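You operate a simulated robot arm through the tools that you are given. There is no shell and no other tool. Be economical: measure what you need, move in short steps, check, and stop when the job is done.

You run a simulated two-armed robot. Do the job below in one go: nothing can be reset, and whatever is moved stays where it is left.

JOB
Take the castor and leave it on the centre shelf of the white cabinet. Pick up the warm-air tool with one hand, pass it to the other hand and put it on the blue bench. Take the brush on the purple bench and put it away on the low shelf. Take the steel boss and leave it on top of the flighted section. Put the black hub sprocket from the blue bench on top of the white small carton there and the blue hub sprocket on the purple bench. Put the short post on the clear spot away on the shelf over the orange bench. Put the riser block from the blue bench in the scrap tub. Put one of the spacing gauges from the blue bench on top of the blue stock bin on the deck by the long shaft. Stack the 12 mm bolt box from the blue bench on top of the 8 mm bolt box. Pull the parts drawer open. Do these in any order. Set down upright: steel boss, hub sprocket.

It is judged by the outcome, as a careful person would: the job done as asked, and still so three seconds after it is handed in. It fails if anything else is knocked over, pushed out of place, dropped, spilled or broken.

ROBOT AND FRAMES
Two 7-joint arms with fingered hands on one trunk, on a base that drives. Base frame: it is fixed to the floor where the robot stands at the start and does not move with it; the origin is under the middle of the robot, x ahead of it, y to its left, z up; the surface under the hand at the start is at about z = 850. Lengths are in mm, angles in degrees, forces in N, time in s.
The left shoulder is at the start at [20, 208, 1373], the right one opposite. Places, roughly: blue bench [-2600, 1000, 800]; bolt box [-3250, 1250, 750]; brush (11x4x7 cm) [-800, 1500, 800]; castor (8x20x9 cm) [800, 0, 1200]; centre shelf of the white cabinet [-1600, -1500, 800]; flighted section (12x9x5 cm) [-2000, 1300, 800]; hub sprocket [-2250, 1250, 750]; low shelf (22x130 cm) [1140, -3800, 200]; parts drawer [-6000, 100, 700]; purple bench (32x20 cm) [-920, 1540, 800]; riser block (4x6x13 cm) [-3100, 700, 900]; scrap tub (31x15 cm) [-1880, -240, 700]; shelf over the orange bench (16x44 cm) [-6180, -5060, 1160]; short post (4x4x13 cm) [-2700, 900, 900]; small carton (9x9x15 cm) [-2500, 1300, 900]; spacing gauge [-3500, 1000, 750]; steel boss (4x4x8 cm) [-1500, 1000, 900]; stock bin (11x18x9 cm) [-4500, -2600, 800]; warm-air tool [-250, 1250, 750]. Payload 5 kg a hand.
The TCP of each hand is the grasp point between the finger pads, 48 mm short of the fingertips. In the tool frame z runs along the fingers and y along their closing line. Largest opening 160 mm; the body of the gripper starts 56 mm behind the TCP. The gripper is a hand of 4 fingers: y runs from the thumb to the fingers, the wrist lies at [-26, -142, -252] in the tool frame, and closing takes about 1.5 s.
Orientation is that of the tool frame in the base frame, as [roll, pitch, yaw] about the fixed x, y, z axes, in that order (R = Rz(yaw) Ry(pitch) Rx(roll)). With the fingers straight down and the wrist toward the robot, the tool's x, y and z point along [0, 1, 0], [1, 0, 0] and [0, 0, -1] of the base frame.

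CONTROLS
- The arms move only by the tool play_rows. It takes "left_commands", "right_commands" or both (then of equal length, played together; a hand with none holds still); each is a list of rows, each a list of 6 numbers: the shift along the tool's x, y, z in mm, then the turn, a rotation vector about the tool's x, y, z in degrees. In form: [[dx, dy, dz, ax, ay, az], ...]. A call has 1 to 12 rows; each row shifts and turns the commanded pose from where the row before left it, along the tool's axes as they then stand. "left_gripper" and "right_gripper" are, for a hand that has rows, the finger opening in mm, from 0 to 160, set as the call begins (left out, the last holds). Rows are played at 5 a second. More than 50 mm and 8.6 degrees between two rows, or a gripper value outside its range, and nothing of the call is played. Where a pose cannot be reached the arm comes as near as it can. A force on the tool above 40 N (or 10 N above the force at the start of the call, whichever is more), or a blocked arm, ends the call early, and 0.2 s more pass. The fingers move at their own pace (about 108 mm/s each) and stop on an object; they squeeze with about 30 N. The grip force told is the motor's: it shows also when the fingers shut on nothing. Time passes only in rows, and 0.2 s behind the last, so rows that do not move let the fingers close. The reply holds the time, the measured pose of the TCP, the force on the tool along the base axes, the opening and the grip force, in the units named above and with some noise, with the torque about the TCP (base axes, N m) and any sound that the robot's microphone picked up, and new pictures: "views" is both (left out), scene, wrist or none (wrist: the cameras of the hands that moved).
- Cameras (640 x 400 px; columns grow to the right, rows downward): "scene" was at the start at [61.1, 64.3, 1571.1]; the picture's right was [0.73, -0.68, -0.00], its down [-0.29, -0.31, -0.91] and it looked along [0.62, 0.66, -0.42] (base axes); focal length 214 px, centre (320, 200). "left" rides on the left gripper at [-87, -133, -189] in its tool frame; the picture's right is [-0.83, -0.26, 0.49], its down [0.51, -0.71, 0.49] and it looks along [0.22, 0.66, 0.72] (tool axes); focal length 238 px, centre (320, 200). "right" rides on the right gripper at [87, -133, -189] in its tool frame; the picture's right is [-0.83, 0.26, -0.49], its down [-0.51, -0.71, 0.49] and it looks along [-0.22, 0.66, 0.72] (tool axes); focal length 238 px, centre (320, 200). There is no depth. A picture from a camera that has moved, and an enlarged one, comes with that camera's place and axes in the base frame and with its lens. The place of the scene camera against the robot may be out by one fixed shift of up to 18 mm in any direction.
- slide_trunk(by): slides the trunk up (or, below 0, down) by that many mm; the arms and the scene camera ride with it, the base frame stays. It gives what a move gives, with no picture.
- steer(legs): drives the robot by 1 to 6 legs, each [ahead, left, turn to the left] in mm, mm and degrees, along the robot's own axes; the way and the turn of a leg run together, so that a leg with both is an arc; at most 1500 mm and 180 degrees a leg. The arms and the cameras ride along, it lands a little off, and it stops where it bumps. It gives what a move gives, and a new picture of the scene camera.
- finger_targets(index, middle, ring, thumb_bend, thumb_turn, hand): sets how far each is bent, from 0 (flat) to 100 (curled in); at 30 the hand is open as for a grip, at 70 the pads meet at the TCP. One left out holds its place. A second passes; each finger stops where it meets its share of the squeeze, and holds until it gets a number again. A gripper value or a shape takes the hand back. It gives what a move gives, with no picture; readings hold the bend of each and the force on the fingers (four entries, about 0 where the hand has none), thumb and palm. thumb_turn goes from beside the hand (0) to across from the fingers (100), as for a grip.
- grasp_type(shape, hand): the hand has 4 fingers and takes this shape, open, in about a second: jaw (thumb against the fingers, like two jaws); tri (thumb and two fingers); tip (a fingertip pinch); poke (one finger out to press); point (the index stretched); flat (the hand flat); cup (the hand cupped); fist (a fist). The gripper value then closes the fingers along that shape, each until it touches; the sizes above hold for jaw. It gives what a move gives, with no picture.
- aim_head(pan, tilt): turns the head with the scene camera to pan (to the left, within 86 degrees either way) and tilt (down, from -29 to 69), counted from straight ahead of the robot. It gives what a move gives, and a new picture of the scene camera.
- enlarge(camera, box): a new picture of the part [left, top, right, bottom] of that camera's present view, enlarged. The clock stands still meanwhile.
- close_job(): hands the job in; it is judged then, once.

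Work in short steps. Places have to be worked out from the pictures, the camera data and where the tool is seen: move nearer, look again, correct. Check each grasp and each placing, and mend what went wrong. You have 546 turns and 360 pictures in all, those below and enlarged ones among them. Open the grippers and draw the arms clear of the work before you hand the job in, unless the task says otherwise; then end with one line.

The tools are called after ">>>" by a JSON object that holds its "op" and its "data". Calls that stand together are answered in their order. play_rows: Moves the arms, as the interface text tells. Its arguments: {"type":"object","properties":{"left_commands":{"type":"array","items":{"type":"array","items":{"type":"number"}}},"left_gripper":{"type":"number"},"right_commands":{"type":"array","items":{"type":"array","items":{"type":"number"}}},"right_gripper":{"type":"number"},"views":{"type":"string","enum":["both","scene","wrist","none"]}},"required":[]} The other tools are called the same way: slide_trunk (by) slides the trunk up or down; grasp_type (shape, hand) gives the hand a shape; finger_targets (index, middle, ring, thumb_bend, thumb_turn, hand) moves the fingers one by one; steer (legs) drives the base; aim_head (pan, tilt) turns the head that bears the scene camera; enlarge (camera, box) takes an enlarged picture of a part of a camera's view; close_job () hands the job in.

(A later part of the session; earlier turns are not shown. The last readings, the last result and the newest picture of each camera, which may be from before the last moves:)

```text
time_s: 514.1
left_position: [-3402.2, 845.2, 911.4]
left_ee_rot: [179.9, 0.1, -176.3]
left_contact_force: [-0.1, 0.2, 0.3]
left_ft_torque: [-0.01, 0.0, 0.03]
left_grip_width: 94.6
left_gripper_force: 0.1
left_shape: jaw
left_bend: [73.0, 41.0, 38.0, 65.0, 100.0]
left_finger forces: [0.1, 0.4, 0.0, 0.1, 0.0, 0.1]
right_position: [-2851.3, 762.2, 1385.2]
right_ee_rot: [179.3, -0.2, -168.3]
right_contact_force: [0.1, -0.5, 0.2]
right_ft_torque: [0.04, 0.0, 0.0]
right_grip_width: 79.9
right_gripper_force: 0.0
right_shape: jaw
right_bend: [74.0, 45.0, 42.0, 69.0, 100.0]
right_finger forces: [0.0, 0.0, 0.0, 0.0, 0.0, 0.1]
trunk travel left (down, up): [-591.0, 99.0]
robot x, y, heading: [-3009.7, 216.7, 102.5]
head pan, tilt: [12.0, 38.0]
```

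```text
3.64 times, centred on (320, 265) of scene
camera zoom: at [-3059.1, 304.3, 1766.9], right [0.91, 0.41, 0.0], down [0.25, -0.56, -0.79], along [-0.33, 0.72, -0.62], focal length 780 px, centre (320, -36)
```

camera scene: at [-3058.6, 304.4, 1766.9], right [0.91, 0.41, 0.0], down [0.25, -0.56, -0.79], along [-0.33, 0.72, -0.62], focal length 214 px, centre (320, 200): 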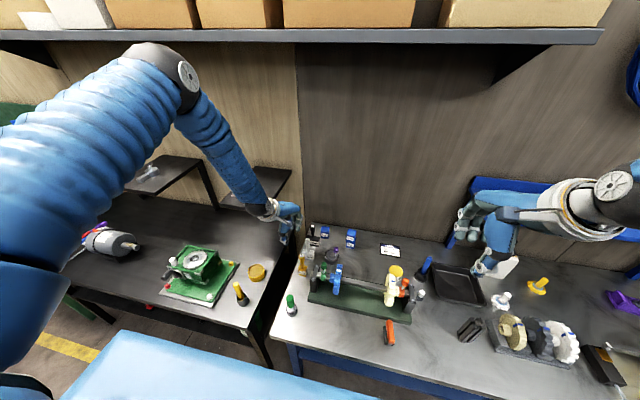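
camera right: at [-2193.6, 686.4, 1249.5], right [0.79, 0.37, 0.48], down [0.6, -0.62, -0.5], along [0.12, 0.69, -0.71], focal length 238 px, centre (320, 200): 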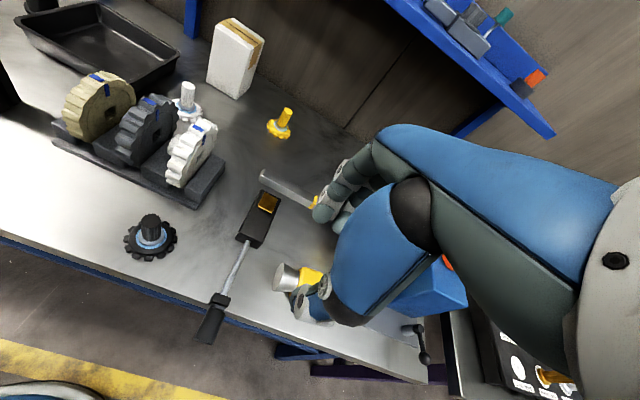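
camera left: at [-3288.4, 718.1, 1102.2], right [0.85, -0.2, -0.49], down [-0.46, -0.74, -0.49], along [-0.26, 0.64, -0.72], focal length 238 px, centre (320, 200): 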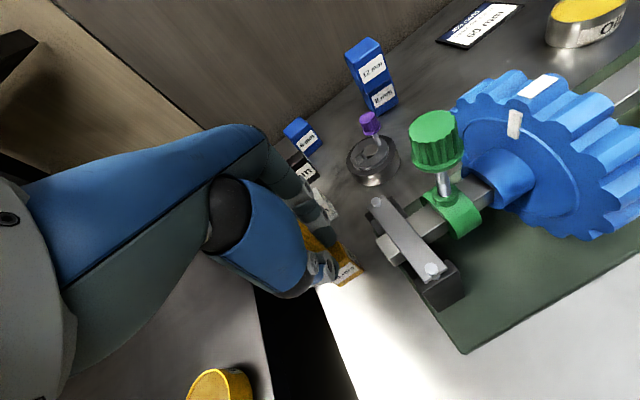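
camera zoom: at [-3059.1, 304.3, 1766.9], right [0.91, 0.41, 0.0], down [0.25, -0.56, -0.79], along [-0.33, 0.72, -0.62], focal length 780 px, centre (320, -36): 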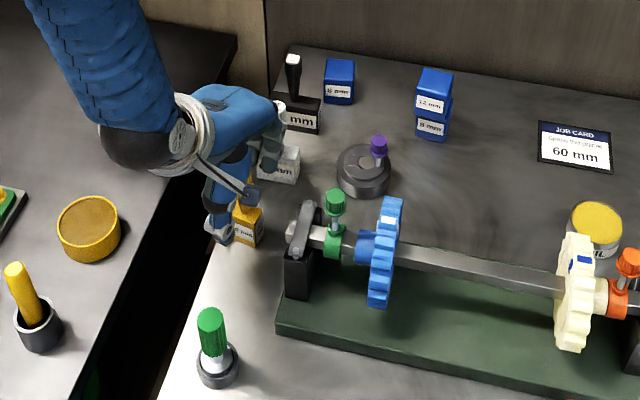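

The handle leans ~12° toward +x, so its centre at grip height is ≈-3392. Move to x=-3392 and close.

>>> {"op": "play_rows", "data": {"left_commands": [[-10, 2, 0, 0, 0, 0], [0, 0, 0, 0, 0, 0]], "views": "none"}}

>>> {"op": "play_rows", "data": {"left_commands": [[0, 0, 0, 0, 0, 0], [0, 0, 0, 0, 0, 0], [0, 0, 0, 0, 0, 0], [0, 0, 0, 0, 0, 0], [0, 0, 0, 0, 0, 0], [0, 0, 0, 0, 0, 0]], "left_gripper": 0, "views": "none"}}

>>> {"op": "enlarge", "data": {"camera": "left", "box": [260, 180, 390, 300]}}

```text
time_s: 514.7
left_position: [-3393.3, 848.6, 910.9]
left_ee_rot: [179.9, 0.0, -176.3]
left_contact_force: [-0.8, -0.5, 0.4]
left_ft_torque: [0.04, -0.03, 0.02]
left_grip_width: 95.0
left_gripper_force: 0.1
left_shape: jaw
left_bend: [73.0, 41.0, 38.0, 65.0, 100.0]
left_finger forces: [0.0, 0.5, 0.0, 0.1, 0.0, 0.0]
right_position: [-2851.3, 762.5, 1385.4]
right_ee_rot: [179.4, -0.4, -168.3]
right_contact_force: [-0.9, 0.4, -0.6]
right_ft_torque: [0.03, -0.02, -0.05]
right_grip_width: 79.9
right_gripper_force: 0.0
right_shape: jaw
right_bend: [74.0, 45.0, 42.0, 69.0, 100.0]
right_finger forces: [0.0, 0.1, 0.0, 0.0, 0.0, 0.0]
trunk travel left (down, up): [-591.0, 99.0]
robot x, y, heading: [-3008.8, 214.7, 102.3]
head pan, tilt: [12.0, 38.0]
```

```text
time_s: 516.1
left_position: [-3393.3, 847.0, 911.5]
left_ee_rot: [179.9, 0.0, -176.4]
left_contact_force: [-0.2, 0.8, 0.3]
left_ft_torque: [0.0, 0.02, 0.0]
left_grip_width: 7.4
left_gripper_force: 29.8
left_shape: jaw
left_bend: [70.0, 70.0, 70.0, 76.0, 100.0]
left_finger forces: [11.0, 12.0, 0.0, 0.0, 20.5, 0.0]
right_position: [-2851.1, 762.0, 1385.2]
right_ee_rot: [179.3, -0.2, -168.4]
right_contact_force: [0.4, -0.3, 1.3]
right_ft_torque: [-0.01, -0.01, 0.0]
right_grip_width: 79.8
right_gripper_force: 0.0
right_shape: jaw
right_bend: [74.0, 45.0, 42.0, 69.0, 100.0]
right_finger forces: [0.1, 0.0, 0.1, 0.0, 0.0, 0.0]
trunk travel left (down, up): [-591.0, 99.0]
robot x, y, heading: [-3008.6, 216.4, 102.4]
head pan, tilt: [12.0, 38.0]
```

```text
3.33 times, centred on (325, 240) of left
camera zoom: at [-3297.3, 720.3, 1101.4], right [0.85, -0.2, -0.49], down [-0.46, -0.74, -0.49], along [-0.26, 0.64, -0.72], focal length 794 px, centre (303, 67)
```

zoom: 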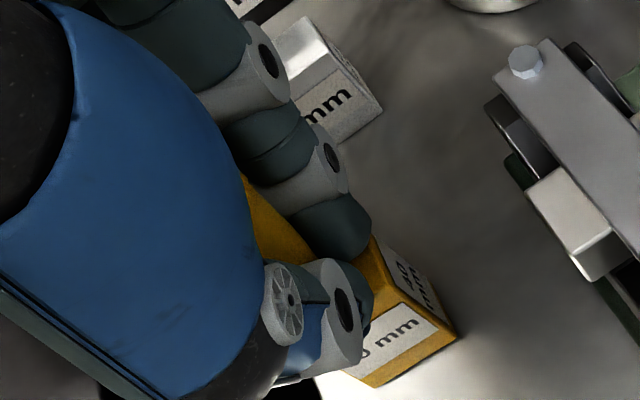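

Now gripped by index, middle and thumb. Lift carefully.

>>> {"op": "play_rows", "data": {"left_commands": [[0, 0, -15, 0, 0, 0], [0, 0, -35, 0, 0, 0], [0, 0, -40, 0, 0, 0], [0, 0, -40, 0, 0, 0]], "views": "both"}}

```text
time_s: 517.1
left_position: [-3389.6, 844.6, 1040.7]
left_ee_rot: [-180.0, 0.0, -176.2]
left_contact_force: [0.9, -2.0, -2.8]
left_ft_torque: [0.22, 0.07, 0.04]
left_grip_width: 7.4
left_gripper_force: 29.9
left_shape: jaw
left_bend: [70.0, 70.0, 70.0, 76.0, 100.0]
left_finger forces: [11.0, 12.0, 0.0, 0.1, 20.4, 0.0]
right_position: [-2850.5, 761.9, 1386.4]
right_ee_rot: [179.3, -0.2, -168.3]
right_contact_force: [-0.2, 0.7, 0.5]
right_ft_torque: [0.01, 0.04, 0.04]
right_grip_width: 79.7
right_gripper_force: 0.1
right_shape: jaw
right_bend: [74.0, 45.0, 42.0, 69.0, 100.0]
right_finger forces: [0.0, 0.0, 0.0, 0.0, 0.1, 0.0]
trunk travel left (down, up): [-591.0, 99.0]
robot x, y, heading: [-3010.7, 220.8, 102.6]
head pan, tilt: [12.0, 38.0]
camera scene: at [-3058.1, 303.3, 1767.0], right [0.91, 0.41, 0.0], down [0.25, -0.56, -0.79], along [-0.33, 0.72, -0.62], focal length 214 px, centre (320, 200)
camera left: at [-3294.7, 717.7, 1232.0], right [0.85, -0.2, -0.49], down [-0.46, -0.74, -0.49], along [-0.26, 0.64, -0.72], focal length 238 px, centre (320, 200)
```

scene: 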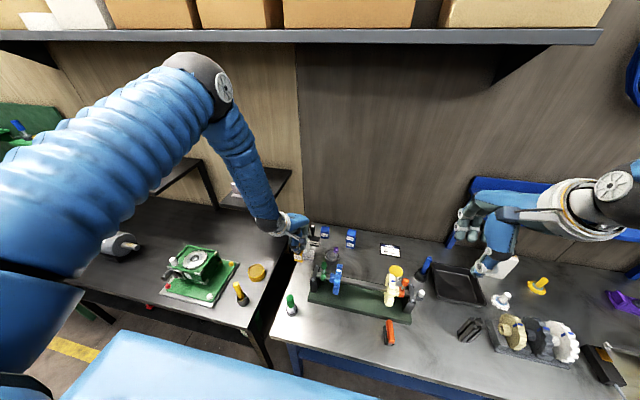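
left: 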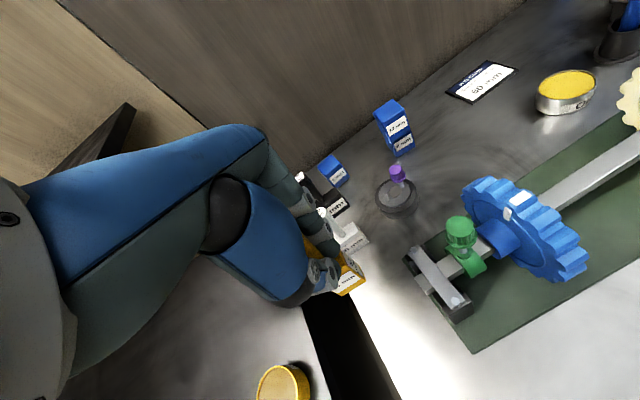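

Gauge is held. Raise it, and shift right to take the short post with the right hand.

>>> {"op": "play_rows", "data": {"left_commands": [[0, -25, -40, 0, 0, 0], [0, -25, -40, 0, 0, 0], [0, -25, -40, 0, 0, 0], [0, -25, -30, 0, 0, 0]], "right_commands": [[0, 0, 40, 0, 0, 0], [0, 0, 40, 0, 0, 0], [0, 0, 40, 0, 0, 0], [0, 0, 40, 0, 0, 0]], "views": "none"}}

>>> {"op": "steer", "data": {"legs": [[0, -230, 0]]}}

>>> {"op": "enlarge", "data": {"camera": "right", "box": [0, 0, 640, 400]}}

```text
time_s: 518.1
left_position: [-3383.9, 745.9, 1192.2]
left_ee_rot: [179.9, -0.1, -176.4]
left_contact_force: [0.1, -1.0, -1.7]
left_ft_torque: [0.08, 0.01, 0.03]
left_grip_width: 7.6
left_gripper_force: 29.5
left_shape: jaw
left_bend: [70.0, 70.0, 70.0, 76.0, 100.0]
left_finger forces: [11.2, 12.2, 0.0, 0.1, 20.2, 0.0]
right_position: [-2852.1, 767.5, 1226.1]
right_ee_rot: [179.2, -0.3, -168.4]
right_contact_force: [0.5, 0.6, 0.5]
right_ft_torque: [-0.03, 0.01, 0.0]
right_grip_width: 80.0
right_gripper_force: 0.1
right_shape: jaw
right_bend: [74.0, 45.0, 42.0, 69.0, 100.0]
right_finger forces: [0.0, 0.1, 0.0, 0.0, 0.1, 0.1]
trunk travel left (down, up): [-591.0, 99.0]
robot x, y, heading: [-3014.1, 216.0, 102.5]
head pan, tilt: [12.0, 38.0]
```

```text
time_s: 519.9
left_position: [-3163.0, 794.4, 1192.2]
left_ee_rot: [179.8, 0.0, -176.3]
left_contact_force: [0.3, -0.1, -1.0]
left_ft_torque: [0.01, -0.05, 0.0]
left_grip_width: 7.8
left_gripper_force: 30.1
left_shape: jaw
left_bend: [70.0, 70.0, 70.0, 76.0, 100.0]
left_finger forces: [11.3, 12.1, 0.0, 0.0, 20.2, 0.0]
right_position: [-2631.5, 813.8, 1228.0]
right_ee_rot: [179.3, -0.3, -168.3]
right_contact_force: [-0.1, -0.4, -0.4]
right_ft_torque: [-0.01, 0.01, 0.02]
right_grip_width: 79.8
right_gripper_force: 0.1
right_shape: jaw
right_bend: [74.0, 45.0, 42.0, 69.0, 100.0]
right_finger forces: [0.0, 0.0, 0.1, 0.1, 0.1, 0.0]
trunk travel left (down, up): [-591.0, 99.0]
robot x, y, heading: [-2787.6, 265.1, 102.4]
head pan, tilt: [12.0, 38.0]
camera scene: at [-2838.4, 353.0, 1766.9], right [0.91, 0.41, 0.0], down [0.25, -0.56, -0.79], along [-0.33, 0.72, -0.62], focal length 214 px, centre (320, 200)
```

scene: 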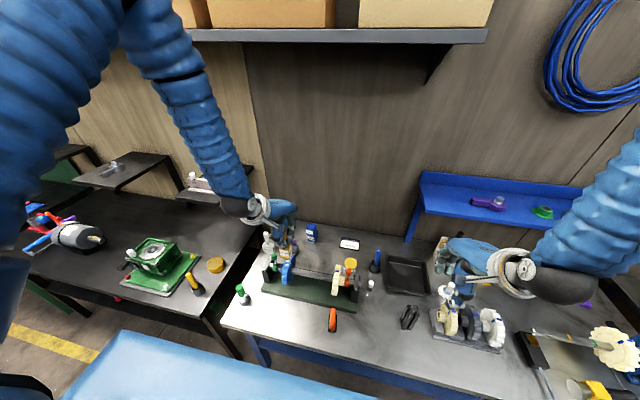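

```text
1.00 times, centred on (320, 200) of right (not enlarged: the box is as wide or as high as the picture)
camera zoom: at [-2688.8, 664.8, 1415.6], right [0.77, 0.42, 0.49], down [0.64, -0.59, -0.5], along [0.08, 0.69, -0.72], focal length 238 px, centre (320, 200)
```

zoom: 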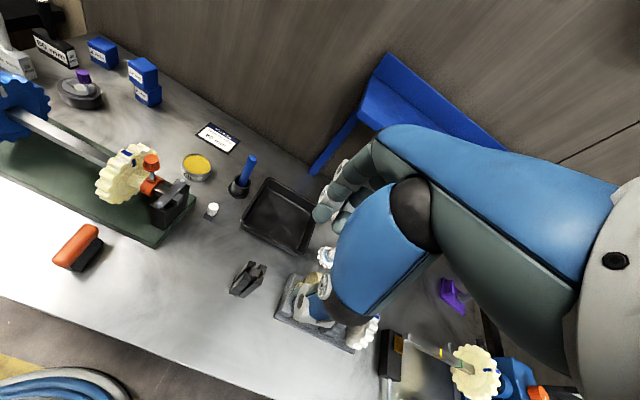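

Post axis ≈(-2656,856), top ≈930. Move above it.

>>> {"op": "play_rows", "data": {"right_commands": [[5, 15, 44, 0, 0, 0], [5, 15, 44, 0, 0, 0], [5, 16, 44, 0, 0, 0], [0, 0, 45, 0, 0, 0], [0, 0, 35, 0, 0, 0]], "right_gripper": 100, "views": "wrist"}}

>>> {"op": "enlarge", "data": {"camera": "right", "box": [230, 200, 370, 320]}}

```text
time_s: 521.1
left_position: [-3161.5, 794.7, 1190.7]
left_ee_rot: [179.9, 0.1, -176.3]
left_contact_force: [1.0, 1.1, -1.7]
left_ft_torque: [-0.01, 0.0, 0.02]
left_grip_width: 7.4
left_gripper_force: 30.1
left_shape: jaw
left_bend: [70.0, 70.0, 70.0, 76.0, 100.0]
left_finger forces: [11.2, 12.3, 0.0, 0.0, 20.3, 0.0]
right_position: [-2655.5, 858.6, 1016.7]
right_ee_rot: [179.3, -0.3, -168.3]
right_contact_force: [0.5, 0.6, 0.1]
right_ft_torque: [-0.1, -0.02, -0.01]
right_grip_width: 99.4
right_gripper_force: 0.0
right_shape: jaw
right_bend: [73.0, 40.0, 37.0, 64.0, 100.0]
right_finger forces: [0.0, 0.0, 0.0, 0.0, 0.0, 0.0]
trunk travel left (down, up): [-591.0, 99.0]
robot x, y, heading: [-2786.3, 268.4, 102.3]
head pan, tilt: [12.0, 38.0]
camera right: at [-2712.5, 709.4, 1204.9], right [0.77, 0.42, 0.49], down [0.64, -0.59, -0.5], along [0.08, 0.69, -0.72], focal length 238 px, centre (320, 200)
```

right: 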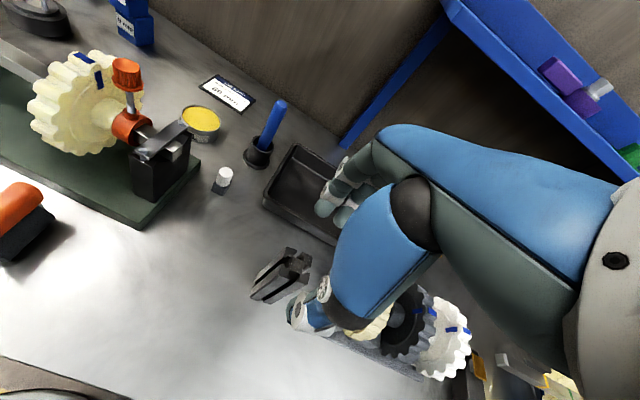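

```text
3.33 times, centred on (300, 260) of right
camera zoom: at [-2712.5, 709.4, 1204.9], right [0.77, 0.42, 0.49], down [0.64, -0.59, -0.5], along [0.08, 0.69, -0.72], focal length 794 px, centre (387, 0)
```

zoom: 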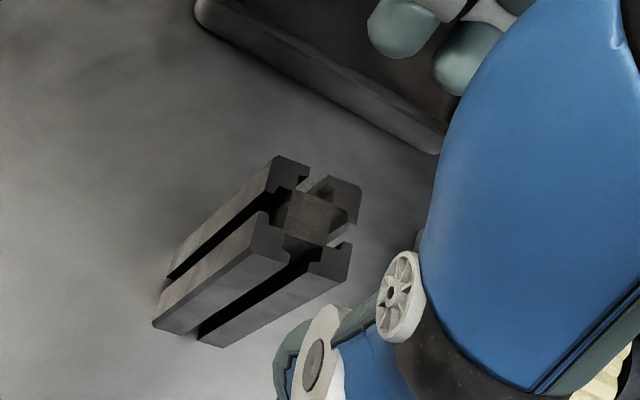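

Align yaw with the post faces and descend.

>>> {"op": "play_rows", "data": {"right_commands": [[2, 0, 30, 0, 0, -8], [0, 0, 45, 0, 0, 0], [0, 0, 44, 0, 0, 0], [0, 0, 0, 0, 0, 0]], "right_gripper": 95, "views": "none"}}

>>> {"op": "play_rows", "data": {"right_commands": [[0, 0, 0, 0, 0, 0], [0, 0, 0, 0, 0, 0], [0, 0, 0, 0, 0, 0], [0, 0, 0, 0, 0, 0], [0, 0, 0, 0, 0, 0], [0, 0, 0, 0, 0, 0]], "right_gripper": 5, "views": "wrist"}}

```text
time_s: 522.1
left_position: [-3161.9, 793.0, 1192.0]
left_ee_rot: [179.9, -0.1, -176.2]
left_contact_force: [-1.1, -0.1, -1.4]
left_ft_torque: [0.05, 0.03, -0.01]
left_grip_width: 7.4
left_gripper_force: 29.6
left_shape: jaw
left_bend: [70.0, 70.0, 70.0, 76.0, 100.0]
left_finger forces: [11.2, 12.2, 0.0, 0.0, 20.3, 0.1]
right_position: [-2660.7, 859.1, 894.6]
right_ee_rot: [179.2, -0.3, -160.3]
right_contact_force: [-0.7, -0.9, 0.2]
right_ft_torque: [-0.01, -0.01, 0.04]
right_grip_width: 95.2
right_gripper_force: 0.1
right_shape: jaw
right_bend: [73.0, 41.0, 38.0, 65.0, 100.0]
right_finger forces: [0.0, 0.1, 0.1, 0.0, 0.1, 0.0]
trunk travel left (down, up): [-591.0, 99.0]
robot x, y, heading: [-2787.3, 262.5, 102.3]
head pan, tilt: [12.0, 38.0]
```

```text
time_s: 523.5
left_position: [-3162.8, 794.5, 1191.3]
left_ee_rot: [179.9, 0.0, -176.3]
left_contact_force: [0.2, 0.4, -1.3]
left_ft_torque: [-0.01, 0.02, 0.0]
left_grip_width: 7.3
left_gripper_force: 29.4
left_shape: jaw
left_bend: [70.0, 70.0, 70.0, 76.0, 100.0]
left_finger forces: [11.2, 12.2, 0.0, 0.0, 20.2, 0.0]
right_position: [-2660.3, 859.2, 896.7]
right_ee_rot: [179.3, -0.2, -160.2]
right_contact_force: [-0.9, -0.4, 0.8]
right_ft_torque: [-0.02, -0.01, 0.01]
right_grip_width: 32.7
right_gripper_force: 30.0
right_shape: jaw
right_bend: [73.0, 58.0, 61.0, 74.0, 100.0]
right_finger forces: [17.1, 9.5, 0.0, 0.0, 26.7, 0.1]
trunk travel left (down, up): [-591.0, 99.0]
robot x, y, heading: [-2789.2, 267.1, 102.6]
head pan, tilt: [12.0, 38.0]
camera right: at [-2696.8, 703.6, 1083.7], right [0.7, 0.52, 0.49], down [0.71, -0.49, -0.5], along [-0.02, 0.7, -0.72], focal length 238 px, centre (320, 200)
```

right: 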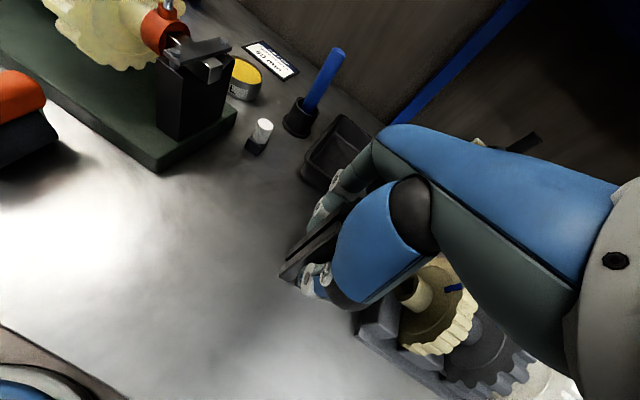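

Post gripped. Lift and retract both, then head for the deck with the stock bin; first look around.

>>> {"op": "play_rows", "data": {"right_commands": [[0, 0, -20, 0, 0, 0], [0, 0, -45, 0, 0, 0], [0, 0, -45, 0, 0, 0], [0, 0, -45, 0, 0, 0], [0, 0, -45, 0, 0, 0], [0, -30, -35, 0, 0, 0], [0, -30, -35, 0, 0, 0], [0, -30, -35, 0, 0, 0]], "views": "none"}}

>>> {"op": "steer", "data": {"legs": [[-100, 0, 0], [0, 0, 110]]}}

>>> {"op": "aim_head", "data": {"pan": 25, "tilt": 25}}

>>> {"op": "aim_head", "data": {"pan": -45, "tilt": 20}}

```text
time_s: 525.3
left_position: [-3162.2, 792.7, 1191.4]
left_ee_rot: [179.8, 0.1, -176.4]
left_contact_force: [0.5, -0.2, -1.6]
left_ft_torque: [0.1, 0.03, 0.05]
left_grip_width: 7.6
left_gripper_force: 30.6
left_shape: jaw
left_bend: [70.0, 70.0, 70.0, 76.0, 100.0]
left_finger forces: [11.3, 12.3, 0.0, 0.0, 20.2, 0.0]
right_position: [-2627.9, 775.2, 1198.5]
right_ee_rot: [179.3, -0.2, -160.2]
right_contact_force: [0.6, -0.6, -2.3]
right_ft_torque: [0.15, 0.01, -0.05]
right_grip_width: 32.6
right_gripper_force: 30.1
right_shape: jaw
right_bend: [73.0, 58.0, 62.0, 74.0, 100.0]
right_finger forces: [17.3, 9.6, 0.0, 0.0, 27.0, 0.0]
right hand out of reach, approached as far as the arm can: row 8
trunk travel left (down, up): [-591.0, 99.0]
robot x, y, heading: [-2787.0, 265.7, 102.2]
head pan, tilt: [12.0, 38.0]
```

```text
time_s: 531.0
left_position: [-3145.1, -355.1, 1191.3]
left_ee_rot: [179.9, 0.0, -67.6]
left_contact_force: [0.5, 0.8, -1.8]
left_ft_torque: [-0.01, 0.01, 0.01]
left_grip_width: 7.3
left_gripper_force: 29.9
left_shape: jaw
left_bend: [70.0, 70.0, 70.0, 76.0, 100.0]
left_finger forces: [11.9, 11.4, 0.0, 0.0, 19.1, 0.0]
right_position: [-3299.6, 156.0, 1197.5]
right_ee_rot: [179.5, -0.3, -51.5]
right_contact_force: [1.2, 0.1, -2.4]
right_ft_torque: [0.02, -0.01, 0.03]
right_grip_width: 32.5
right_gripper_force: 29.5
right_shape: jaw
right_bend: [73.0, 58.0, 62.0, 74.0, 100.0]
right_finger forces: [17.0, 9.3, 0.0, 0.0, 26.4, 0.0]
trunk travel left (down, up): [-591.0, 99.0]
robot x, y, heading: [-2767.8, 170.9, -148.6]
head pan, tilt: [12.0, 38.0]
camera scene: at [-2851.0, 101.5, 1766.9], right [-0.68, 0.73, 0.0], down [0.45, 0.42, -0.79], along [-0.57, -0.54, -0.62], focal length 214 px, centre (320, 200)
```

scene: 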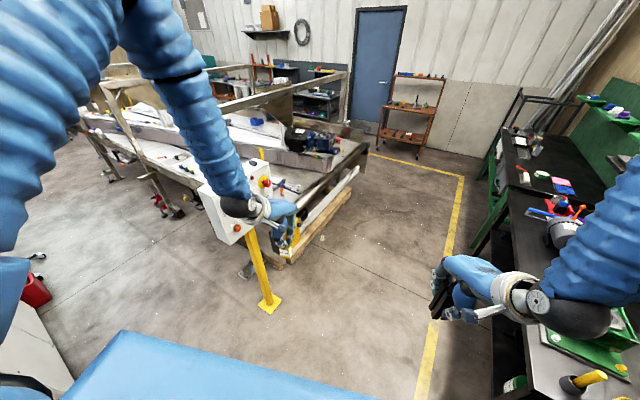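

```text
time_s: 531.7
left_position: [-3144.4, -356.3, 1191.6]
left_ee_rot: [179.9, 0.0, -67.6]
left_contact_force: [0.3, -0.1, -2.0]
left_ft_torque: [-0.01, -0.03, -0.03]
left_grip_width: 7.0
left_gripper_force: 30.2
left_shape: jaw
left_bend: [70.0, 70.0, 70.0, 76.0, 100.0]
left_finger forces: [11.8, 11.6, 0.1, 0.0, 19.1, 0.0]
right_position: [-3301.8, 155.2, 1196.1]
right_ee_rot: [179.4, -0.2, -51.5]
right_contact_force: [0.7, -0.2, -1.8]
right_ft_torque: [-0.01, -0.02, 0.0]
right_grip_width: 32.7
right_gripper_force: 30.6
right_shape: jaw
right_bend: [73.0, 58.0, 62.0, 74.0, 100.0]
right_finger forces: [17.0, 9.2, 0.0, 0.1, 26.2, 0.0]
trunk travel left (down, up): [-591.0, 99.0]
robot x, y, heading: [-2766.6, 168.9, -149.0]
head pan, tilt: [25.0, 25.0]
camera scene: at [-2839.3, 83.9, 1787.1], right [-0.83, 0.56, 0.0], down [0.24, 0.35, -0.91], along [-0.5, -0.75, -0.42], focal length 214 px, centre (320, 200)
```

scene: 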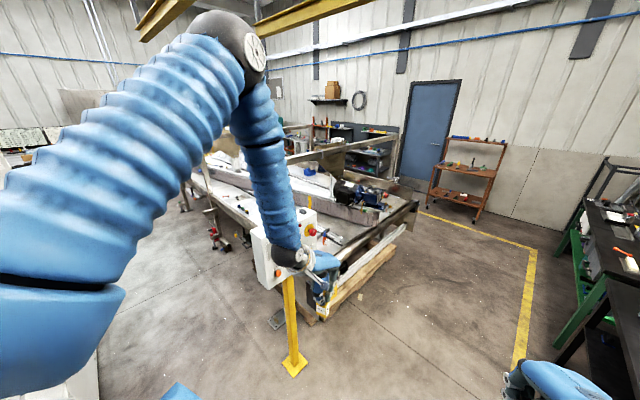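

```text
time_s: 533.1
left_position: [-3144.2, -355.7, 1191.2]
left_ee_rot: [179.9, 0.1, -67.6]
left_contact_force: [0.0, 0.5, -1.2]
left_ft_torque: [0.0, -0.03, -0.05]
left_grip_width: 7.3
left_gripper_force: 30.0
left_shape: jaw
left_bend: [70.0, 70.0, 70.0, 76.0, 100.0]
left_finger forces: [11.9, 11.5, 0.0, 0.0, 19.2, 0.1]
right_position: [-3299.9, 156.4, 1196.6]
right_ee_rot: [179.4, -0.2, -51.5]
right_contact_force: [-0.9, 0.2, -1.9]
right_ft_torque: [-0.02, -0.01, 0.0]
right_grip_width: 33.0
right_gripper_force: 30.1
right_shape: jaw
right_bend: [73.0, 58.0, 62.0, 74.0, 100.0]
right_finger forces: [17.0, 9.2, 0.1, 0.1, 26.2, 0.0]
trunk travel left (down, up): [-591.0, 99.0]
robot x, y, heading: [-2766.3, 170.5, -148.7]
head pan, tilt: [-45.0, 20.0]
camera scene: at [-2878.5, 182.7, 1795.3], right [0.24, 0.97, 0.0], down [0.33, -0.08, -0.94], along [-0.91, 0.22, -0.34], focal length 214 px, centre (320, 200)
```

scene: 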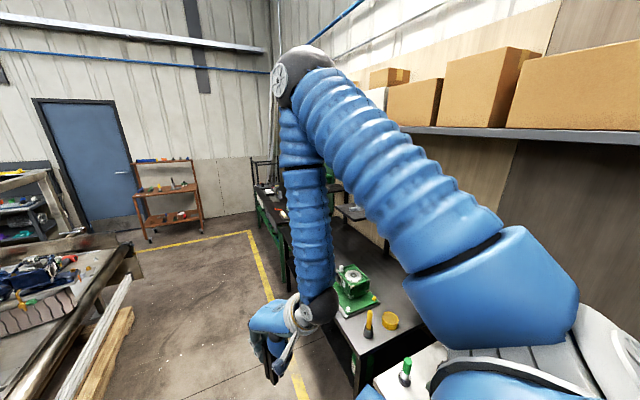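

The blue stock bin is seen on the big deck at ≈(-4450,-2500), near its far (west) side. Drive around via the north aisle to the west side.

>>> {"op": "steer", "data": {"legs": [[0, 0, -31.3], [1250, 150, 0], [1250, 150, 0]]}}

>>> {"op": "steer", "data": {"legs": [[0, 0, 90], [1100, 0, 0]]}}

>>> {"op": "aim_head", "data": {"pan": 45, "tilt": 28}}

```text
time_s: 546.8
left_position: [-5827.9, -356.3, 1191.6]
left_ee_rot: [179.8, -0.1, -99.3]
left_contact_force: [-0.3, -0.6, -1.4]
left_ft_torque: [0.01, 0.0, 0.04]
left_grip_width: 7.3
left_gripper_force: 29.8
left_shape: jaw
left_bend: [70.0, 70.0, 70.0, 76.0, 100.0]
left_finger forces: [12.0, 11.4, 0.0, 0.1, 18.9, 0.1]
right_position: [-5688.9, 160.7, 1196.6]
right_ee_rot: [179.5, -0.2, -83.4]
right_contact_force: [0.1, 0.1, -2.1]
right_ft_torque: [-0.02, 0.01, -0.01]
right_grip_width: 32.5
right_gripper_force: 30.2
right_shape: jaw
right_bend: [73.0, 58.0, 62.0, 74.0, 100.0]
right_finger forces: [16.9, 9.3, 0.0, 0.0, 26.2, 0.1]
trunk travel left (down, up): [-591.0, 99.0]
robot x, y, heading: [-5229.6, -107.5, 179.0]
head pan, tilt: [-45.0, 20.0]
camera scene: at [-5316.4, -46.2, 1795.3], right [0.72, 0.7, 0.0], down [0.24, -0.24, -0.94], along [-0.66, 0.67, -0.34], focal length 214 px, centre (320, 200)
```

scene: 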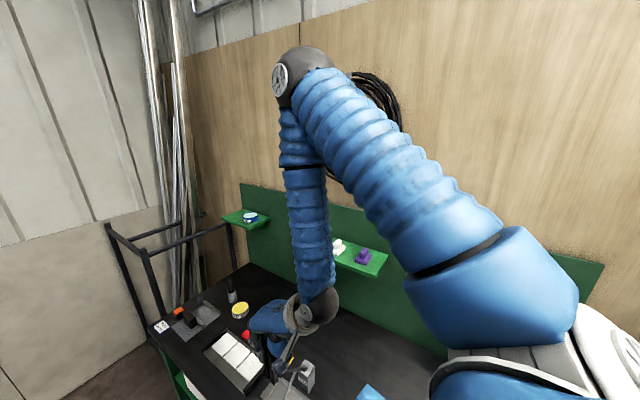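

```text
time_s: 554.5
left_position: [-4961.0, -1440.9, 1187.5]
left_ee_rot: [-179.0, 0.1, -7.8]
left_contact_force: [7.9, 15.5, 2.9]
left_ft_torque: [-1.85, 0.78, 0.45]
left_grip_width: 6.6
left_gripper_force: 30.0
left_shape: jaw
left_bend: [70.0, 70.0, 70.0, 76.0, 100.0]
left_finger forces: [13.2, 29.2, 0.0, 0.1, 19.4, 0.0]
right_position: [-5483.9, -1319.8, 1197.0]
right_ee_rot: [179.7, -0.2, 7.8]
right_contact_force: [-0.6, -1.6, -2.2]
right_ft_torque: [0.21, -0.02, 0.03]
right_grip_width: 32.5
right_gripper_force: 29.8
right_shape: jaw
right_bend: [73.0, 58.0, 62.0, 74.0, 100.0]
right_finger forces: [17.1, 9.5, 0.0, 0.0, 26.5, 0.0]
trunk travel left (down, up): [-591.0, 99.0]
robot x, y, heading: [-5220.8, -853.7, -89.4]
head pan, tilt: [-45.0, 20.0]
stopped in leg 2: the force on the tool passed its limit at 173 N (the readings are from after the stop); the commanded pose is now the measured one
camera scene: at [-5298.9, -936.3, 1795.3], right [-0.71, 0.7, 0.0], down [0.24, 0.25, -0.94], along [-0.66, -0.67, -0.34], focal length 214 px, centre (320, 200)
```

scene: 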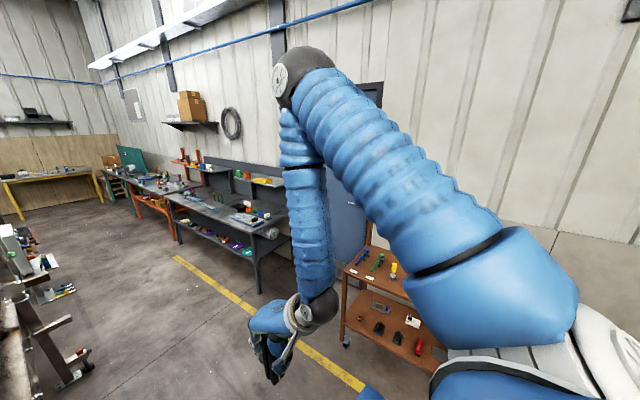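

```text
time_s: 556.1
left_position: [-4962.2, -1440.6, 1189.1]
left_ee_rot: [-179.3, 0.0, -8.0]
left_contact_force: [6.0, 5.3, -0.4]
left_ft_torque: [-0.63, 0.59, 0.41]
left_grip_width: 6.6
left_gripper_force: 30.3
left_shape: jaw
left_bend: [70.0, 70.0, 70.0, 76.0, 100.0]
left_finger forces: [12.9, 20.0, 0.1, 0.0, 19.6, 0.1]
right_position: [-5483.3, -1319.2, 1197.1]
right_ee_rot: [179.5, -0.2, 7.8]
right_contact_force: [0.1, 0.3, -2.7]
right_ft_torque: [0.0, -0.01, 0.03]
right_grip_width: 32.4
right_gripper_force: 30.0
right_shape: jaw
right_bend: [73.0, 58.0, 62.0, 74.0, 100.0]
right_finger forces: [17.1, 9.5, 0.0, 0.0, 26.5, 0.0]
trunk travel left (down, up): [-591.0, 99.0]
robot x, y, heading: [-5225.3, -853.8, -89.3]
head pan, tilt: [45.0, 28.0]
camera scene: at [-5168.9, -931.6, 1782.4], right [-0.7, -0.71, 0.0], down [-0.34, 0.33, -0.88], along [0.63, -0.62, -0.47], focal length 214 px, centre (320, 200)
```

scene: 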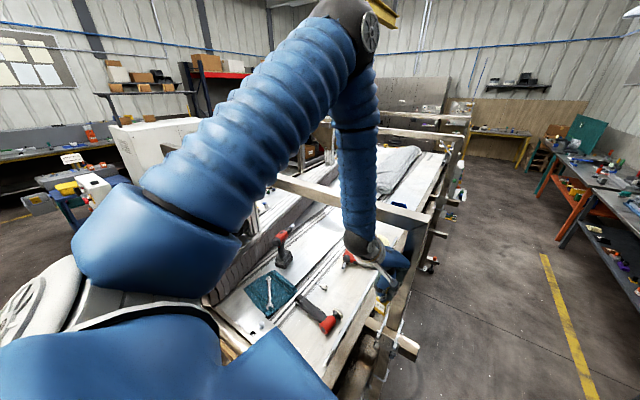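

The left hand bumped a deck post. Back off straight away and check.

>>> {"op": "steer", "data": {"legs": [[-250, 0, 0]]}}

>>> {"op": "enlarge", "data": {"camera": "left", "box": [0, 0, 640, 400]}}

```text
time_s: 557.9
left_position: [-4963.0, -1191.7, 1188.9]
left_ee_rot: [-179.2, 0.1, -7.8]
left_contact_force: [-0.5, 0.6, -1.3]
left_ft_torque: [-0.05, 0.02, 0.03]
left_grip_width: 6.7
left_gripper_force: 30.0
left_shape: jaw
left_bend: [70.0, 70.0, 70.0, 76.0, 100.0]
left_finger forces: [13.2, 12.0, 0.0, 0.1, 19.5, 0.0]
right_position: [-5485.4, -1072.0, 1196.0]
right_ee_rot: [179.6, -0.2, 8.1]
right_contact_force: [1.1, 1.1, -1.9]
right_ft_torque: [0.0, 0.0, 0.02]
right_grip_width: 32.3
right_gripper_force: 30.2
right_shape: jaw
right_bend: [73.0, 58.0, 62.0, 74.0, 100.0]
right_finger forces: [17.1, 9.5, 0.0, 0.1, 26.5, 0.1]
trunk travel left (down, up): [-591.0, 99.0]
robot x, y, heading: [-5225.9, -602.6, -89.2]
head pan, tilt: [45.0, 28.0]
camera scene: at [-5172.1, -683.7, 1782.3], right [-0.7, -0.72, 0.0], down [-0.34, 0.33, -0.88], along [0.63, -0.62, -0.47], focal length 214 px, centre (320, 200)
```

scene: 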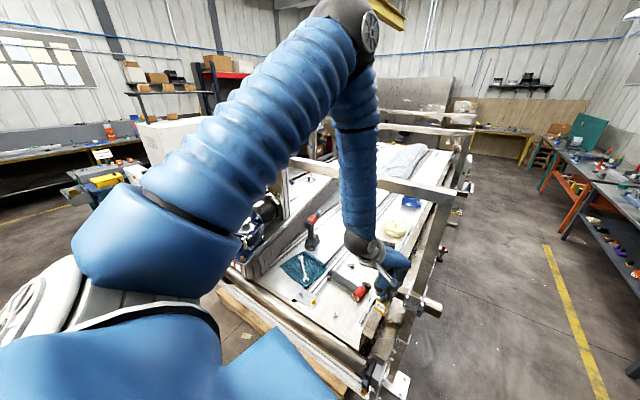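

```text
1.00 times, centred on (320, 200) of left (not enlarged: the box is as wide or as high as the picture)
camera zoom: at [-5030.5, -1051.1, 1380.2], right [-0.79, 0.38, -0.48], down [0.6, 0.64, -0.48], along [0.13, -0.67, -0.73], focal length 238 px, centre (320, 200)
```

zoom: 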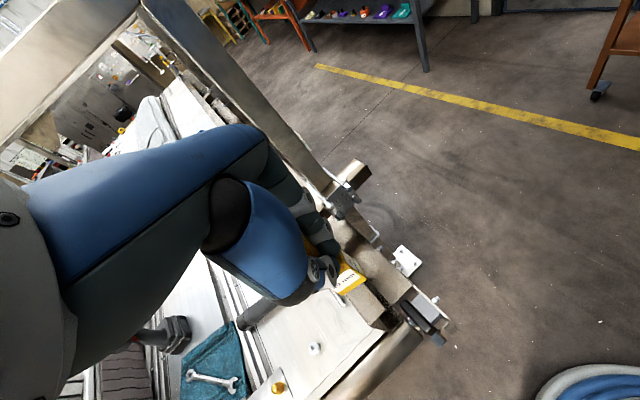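

Gauge still held; nothing displaced. Go farther west before heading south, then turn to face the deck.

>>> {"op": "steer", "data": {"legs": [[0, -330, 0], [1000, 0, 0], [900, 0, 0]]}}

>>> {"op": "steer", "data": {"legs": [[0, 0, 100]]}}

>>> {"op": "aim_head", "data": {"pan": 0, "tilt": 30}}

```text
time_s: 569.1
left_position: [-5225.9, -3062.6, 1188.8]
left_ee_rot: [-179.1, 0.1, -6.2]
left_contact_force: [0.5, 0.8, -1.3]
left_ft_torque: [-0.01, 0.04, -0.03]
left_grip_width: 6.7
left_gripper_force: 29.5
left_shape: jaw
left_bend: [70.0, 70.0, 70.0, 76.0, 100.0]
left_finger forces: [13.0, 12.2, 0.1, 0.1, 19.6, 0.0]
right_position: [-5751.1, -2957.6, 1198.3]
right_ee_rot: [179.6, -0.2, 9.6]
right_contact_force: [-0.3, 0.1, -1.9]
right_ft_torque: [-0.01, 0.01, -0.01]
right_grip_width: 32.6
right_gripper_force: 29.9
right_shape: jaw
right_bend: [73.0, 58.0, 62.0, 74.0, 100.0]
right_finger forces: [17.2, 9.5, 0.1, 0.1, 26.6, 0.0]
trunk travel left (down, up): [-591.0, 99.0]
robot x, y, heading: [-5507.3, -2485.9, -87.4]
head pan, tilt: [45.0, 28.0]
camera scene: at [-5449.2, -2560.6, 1782.4], right [-0.68, -0.74, 0.0], down [-0.35, 0.32, -0.88], along [0.65, -0.6, -0.47], focal length 214 px, centre (320, 200)
```

scene: 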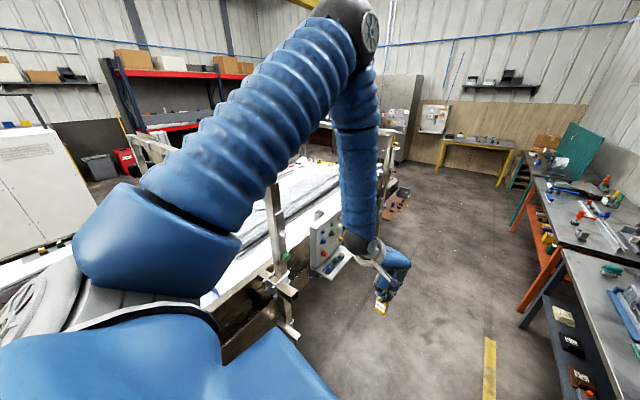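

```text
time_s: 573.7
left_position: [-4978.4, -2116.7, 1188.8]
left_ee_rot: [-179.2, 0.1, 93.2]
left_contact_force: [0.1, 0.1, -1.4]
left_ft_torque: [-0.04, 0.0, 0.03]
left_grip_width: 6.8
left_gripper_force: 30.1
left_shape: jaw
left_bend: [70.0, 70.0, 70.0, 76.0, 100.0]
left_finger forces: [12.6, 11.5, 0.0, 0.0, 18.0, 0.0]
right_position: [-4997.4, -2650.2, 1197.1]
right_ee_rot: [179.6, -0.1, 108.9]
right_contact_force: [-0.6, 0.3, -2.4]
right_ft_torque: [0.02, 0.01, 0.01]
right_grip_width: 32.8
right_gripper_force: 30.3
right_shape: jaw
right_bend: [73.0, 58.0, 62.0, 74.0, 100.0]
right_finger forces: [16.7, 9.0, 0.0, 0.0, 25.6, 0.0]
trunk travel left (down, up): [-591.0, 99.0]
robot x, y, heading: [-5509.9, -2482.7, 11.6]
head pan, tilt: [45.0, 28.0]
camera scene: at [-5455.9, -2409.5, 1782.4], right [0.84, -0.55, 0.0], down [-0.26, -0.39, -0.88], along [0.48, 0.74, -0.47], focal length 214 px, centre (320, 200)
```

scene: 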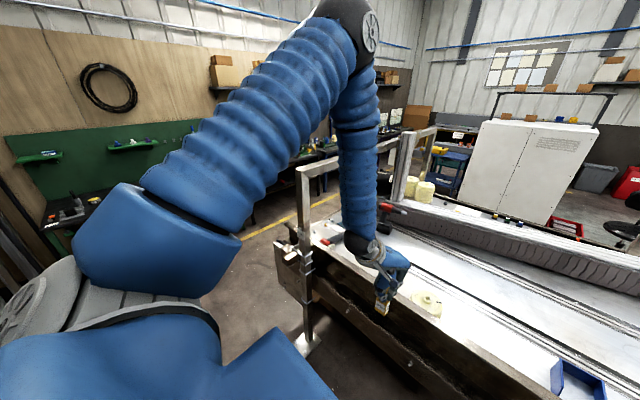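

```text
time_s: 574.8
left_position: [-4979.5, -2116.5, 1188.4]
left_ee_rot: [-179.2, 0.1, 93.2]
left_contact_force: [0.0, -0.2, -1.5]
left_ft_torque: [-0.02, 0.01, 0.02]
left_grip_width: 6.6
left_gripper_force: 29.8
left_shape: jaw
left_bend: [70.0, 70.0, 70.0, 76.0, 100.0]
left_finger forces: [12.7, 11.7, 0.1, 0.0, 18.0, 0.1]
right_position: [-4997.8, -2651.7, 1196.2]
right_ee_rot: [179.6, -0.1, 108.9]
right_contact_force: [-0.5, -0.5, -1.6]
right_ft_torque: [0.0, 0.03, 0.0]
right_grip_width: 32.6
right_gripper_force: 30.1
right_shape: jaw
right_bend: [73.0, 58.0, 62.0, 74.0, 100.0]
right_finger forces: [16.6, 9.0, 0.0, 0.0, 25.6, 0.0]
trunk travel left (down, up): [-591.0, 99.0]
robot x, y, heading: [-5505.6, -2482.1, 12.0]
head pan, tilt: [0.0, 30.0]
camera scene: at [-5417.4, -2467.2, 1779.2], right [0.2, -0.98, 0.0], down [-0.49, -0.1, -0.87], along [0.85, 0.18, -0.5], focal length 214 px, centre (320, 200)
```

scene: 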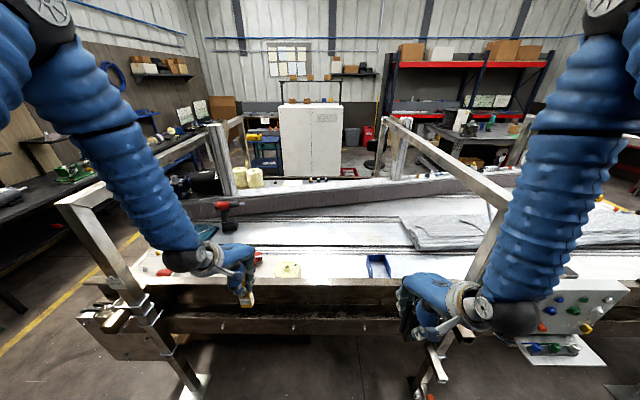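

Zoom on the blue stock bin.

>>> {"op": "enlarge", "data": {"camera": "scene", "box": [330, 230, 430, 310]}}

```text
5.00 times, centred on (380, 270) of scene
camera zoom: at [-5417.4, -2467.2, 1779.2], right [0.2, -0.98, 0.0], down [-0.49, -0.1, -0.87], along [0.85, 0.18, -0.5], focal length 1072 px, centre (20, -150)
```

zoom: 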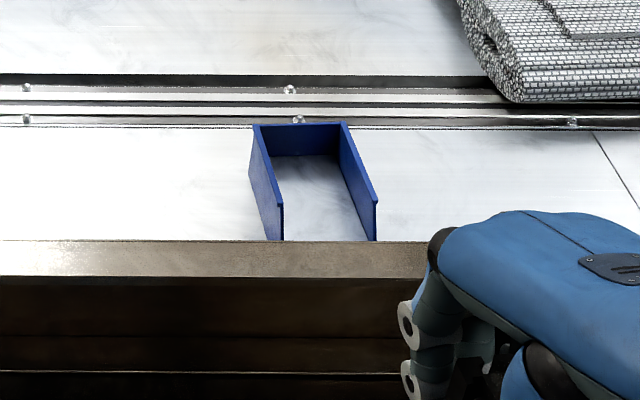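

Check the bin from the wrist cameras.

>>> {"op": "enlarge", "data": {"camera": "left", "box": [0, 0, 640, 400]}}

>>> {"op": "enlarge", "data": {"camera": "right", "box": [0, 0, 640, 400]}}

```text
1.00 times, centred on (320, 200) of left (not enlarged: the box is as wide or as high as the picture)
camera zoom: at [-5103.9, -2209.5, 1380.3], right [-0.22, -0.85, -0.48], down [-0.74, 0.46, -0.48], along [0.63, 0.25, -0.73], focal length 238 px, centre (320, 200)
```

zoom: 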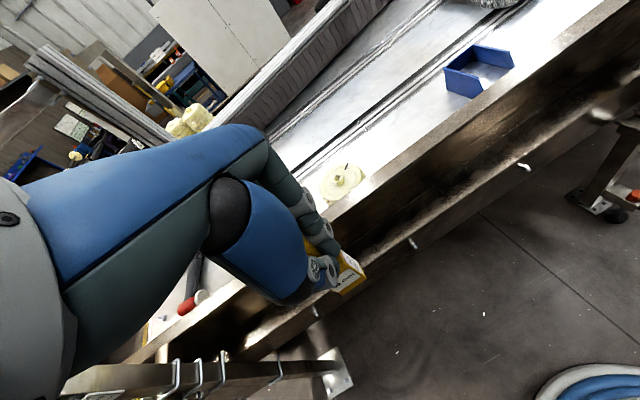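

```text
1.00 times, centred on (320, 200) of right (not enlarged: the box is as wide or as high as the picture)
camera zoom: at [-5153.1, -2612.5, 1385.8], right [0.51, -0.71, 0.49], down [-0.5, -0.71, -0.5], along [0.7, 0.01, -0.72], focal length 238 px, centre (320, 200)
```

zoom: 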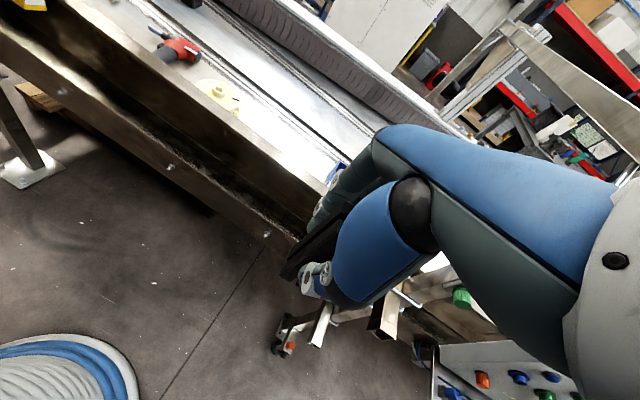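

Zoom in on the bin from the left camera.

>>> {"op": "enlarge", "data": {"camera": "left", "box": [435, 30, 525, 110]}}

```text
5.00 times, centred on (480, 70) of left
camera zoom: at [-5103.9, -2209.5, 1380.3], right [-0.22, -0.85, -0.48], down [-0.74, 0.46, -0.48], along [0.63, 0.25, -0.73], focal length 1192 px, centre (-480, 850)
```

zoom: 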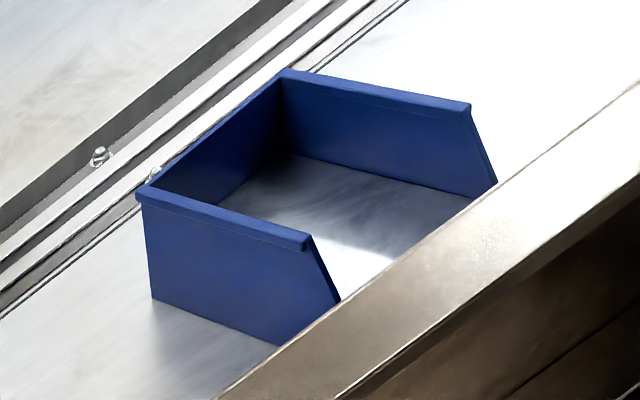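

Bin rim ≈z 845, centre ≈(-4465,-2612). Reposition the base in front of it (retracting the right hand a bit).

>>> {"op": "play_rows", "data": {"right_commands": [[0, -40, -10, 0, 0, 0], [0, -40, -10, 0, 0, 0]], "views": "none"}}

>>> {"op": "steer", "data": {"legs": [[0, -340, 0], [190, 0, 0]]}}

>>> {"op": "enlarge", "data": {"camera": "left", "box": [0, 0, 640, 400]}}

```text
time_s: 575.4
left_position: [-4978.7, -2116.5, 1188.1]
left_ee_rot: [-179.2, 0.0, 93.2]
left_contact_force: [0.2, -1.0, -0.3]
left_ft_torque: [0.06, 0.03, 0.02]
left_grip_width: 7.0
left_gripper_force: 29.9
left_shape: jaw
left_bend: [70.0, 70.0, 70.0, 76.0, 100.0]
left_finger forces: [12.7, 11.6, 0.1, 0.0, 18.0, 0.1]
right_position: [-4999.2, -2669.5, 1185.5]
right_ee_rot: [179.6, -0.3, 109.0]
right_contact_force: [-0.2, 0.0, -1.7]
right_ft_torque: [0.05, 0.0, -0.01]
right_grip_width: 32.6
right_gripper_force: 30.8
right_shape: jaw
right_bend: [73.0, 58.0, 62.0, 74.0, 100.0]
right_finger forces: [16.7, 9.2, 0.1, 0.0, 25.9, 0.0]
right hand out of reach, approached as far as the arm can: row 1, 2
trunk travel left (down, up): [-591.0, 99.0]
robot x, y, heading: [-5502.6, -2484.0, 11.9]
head pan, tilt: [0.0, 30.0]
```

```text
time_s: 578.5
left_position: [-4802.8, -2427.4, 1187.3]
left_ee_rot: [-179.0, 0.1, 93.0]
left_contact_force: [2.3, 0.8, -2.6]
left_ft_torque: [-0.11, 0.32, -0.06]
left_grip_width: 6.8
left_gripper_force: 30.0
left_shape: jaw
left_bend: [70.0, 70.0, 70.0, 76.0, 100.0]
left_finger forces: [12.6, 11.8, 0.0, 0.0, 18.2, 0.0]
right_position: [-4837.4, -2981.0, 1180.7]
right_ee_rot: [-178.9, -0.5, 109.0]
right_contact_force: [-29.7, -7.4, 6.4]
right_ft_torque: [0.19, -1.27, -0.44]
right_grip_width: 30.9
right_gripper_force: 30.3
right_shape: jaw
right_bend: [73.0, 61.0, 61.0, 74.0, 100.0]
right_finger forces: [15.0, 49.6, 0.0, 0.1, 33.0, 0.0]
trunk travel left (down, up): [-591.0, 99.0]
robot x, y, heading: [-5332.0, -2794.8, 11.6]
head pan, tilt: [0.0, 30.0]
stopped in leg 2: the force on the tool passed its limit at 63 N (the readings are from after the stop); the commanded pose is now the measured one
camera scene: at [-5241.0, -2777.1, 1779.0], right [0.2, -0.98, 0.0], down [-0.49, -0.1, -0.86], along [0.85, 0.17, -0.5], focal length 214 px, centre (320, 200)
```

scene: 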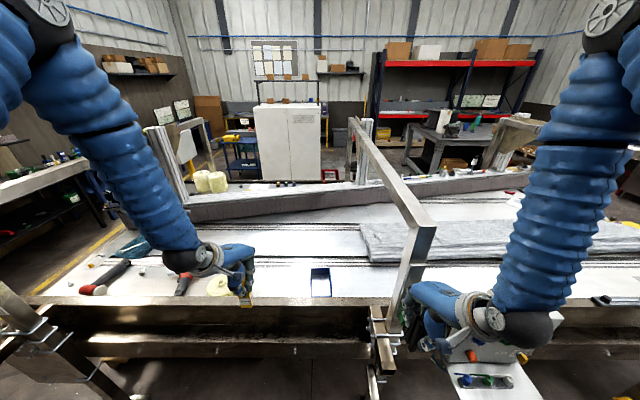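

```text
1.00 times, centred on (320, 200) of left (not enlarged: the box is as wide or as high as the picture)
camera zoom: at [-4927.8, -2520.6, 1379.3], right [-0.22, -0.85, -0.48], down [-0.74, 0.47, -0.48], along [0.63, 0.25, -0.73], focal length 238 px, centre (320, 200)
```

zoom: 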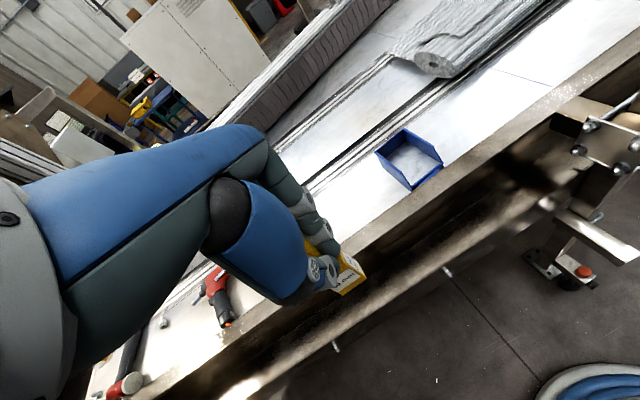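

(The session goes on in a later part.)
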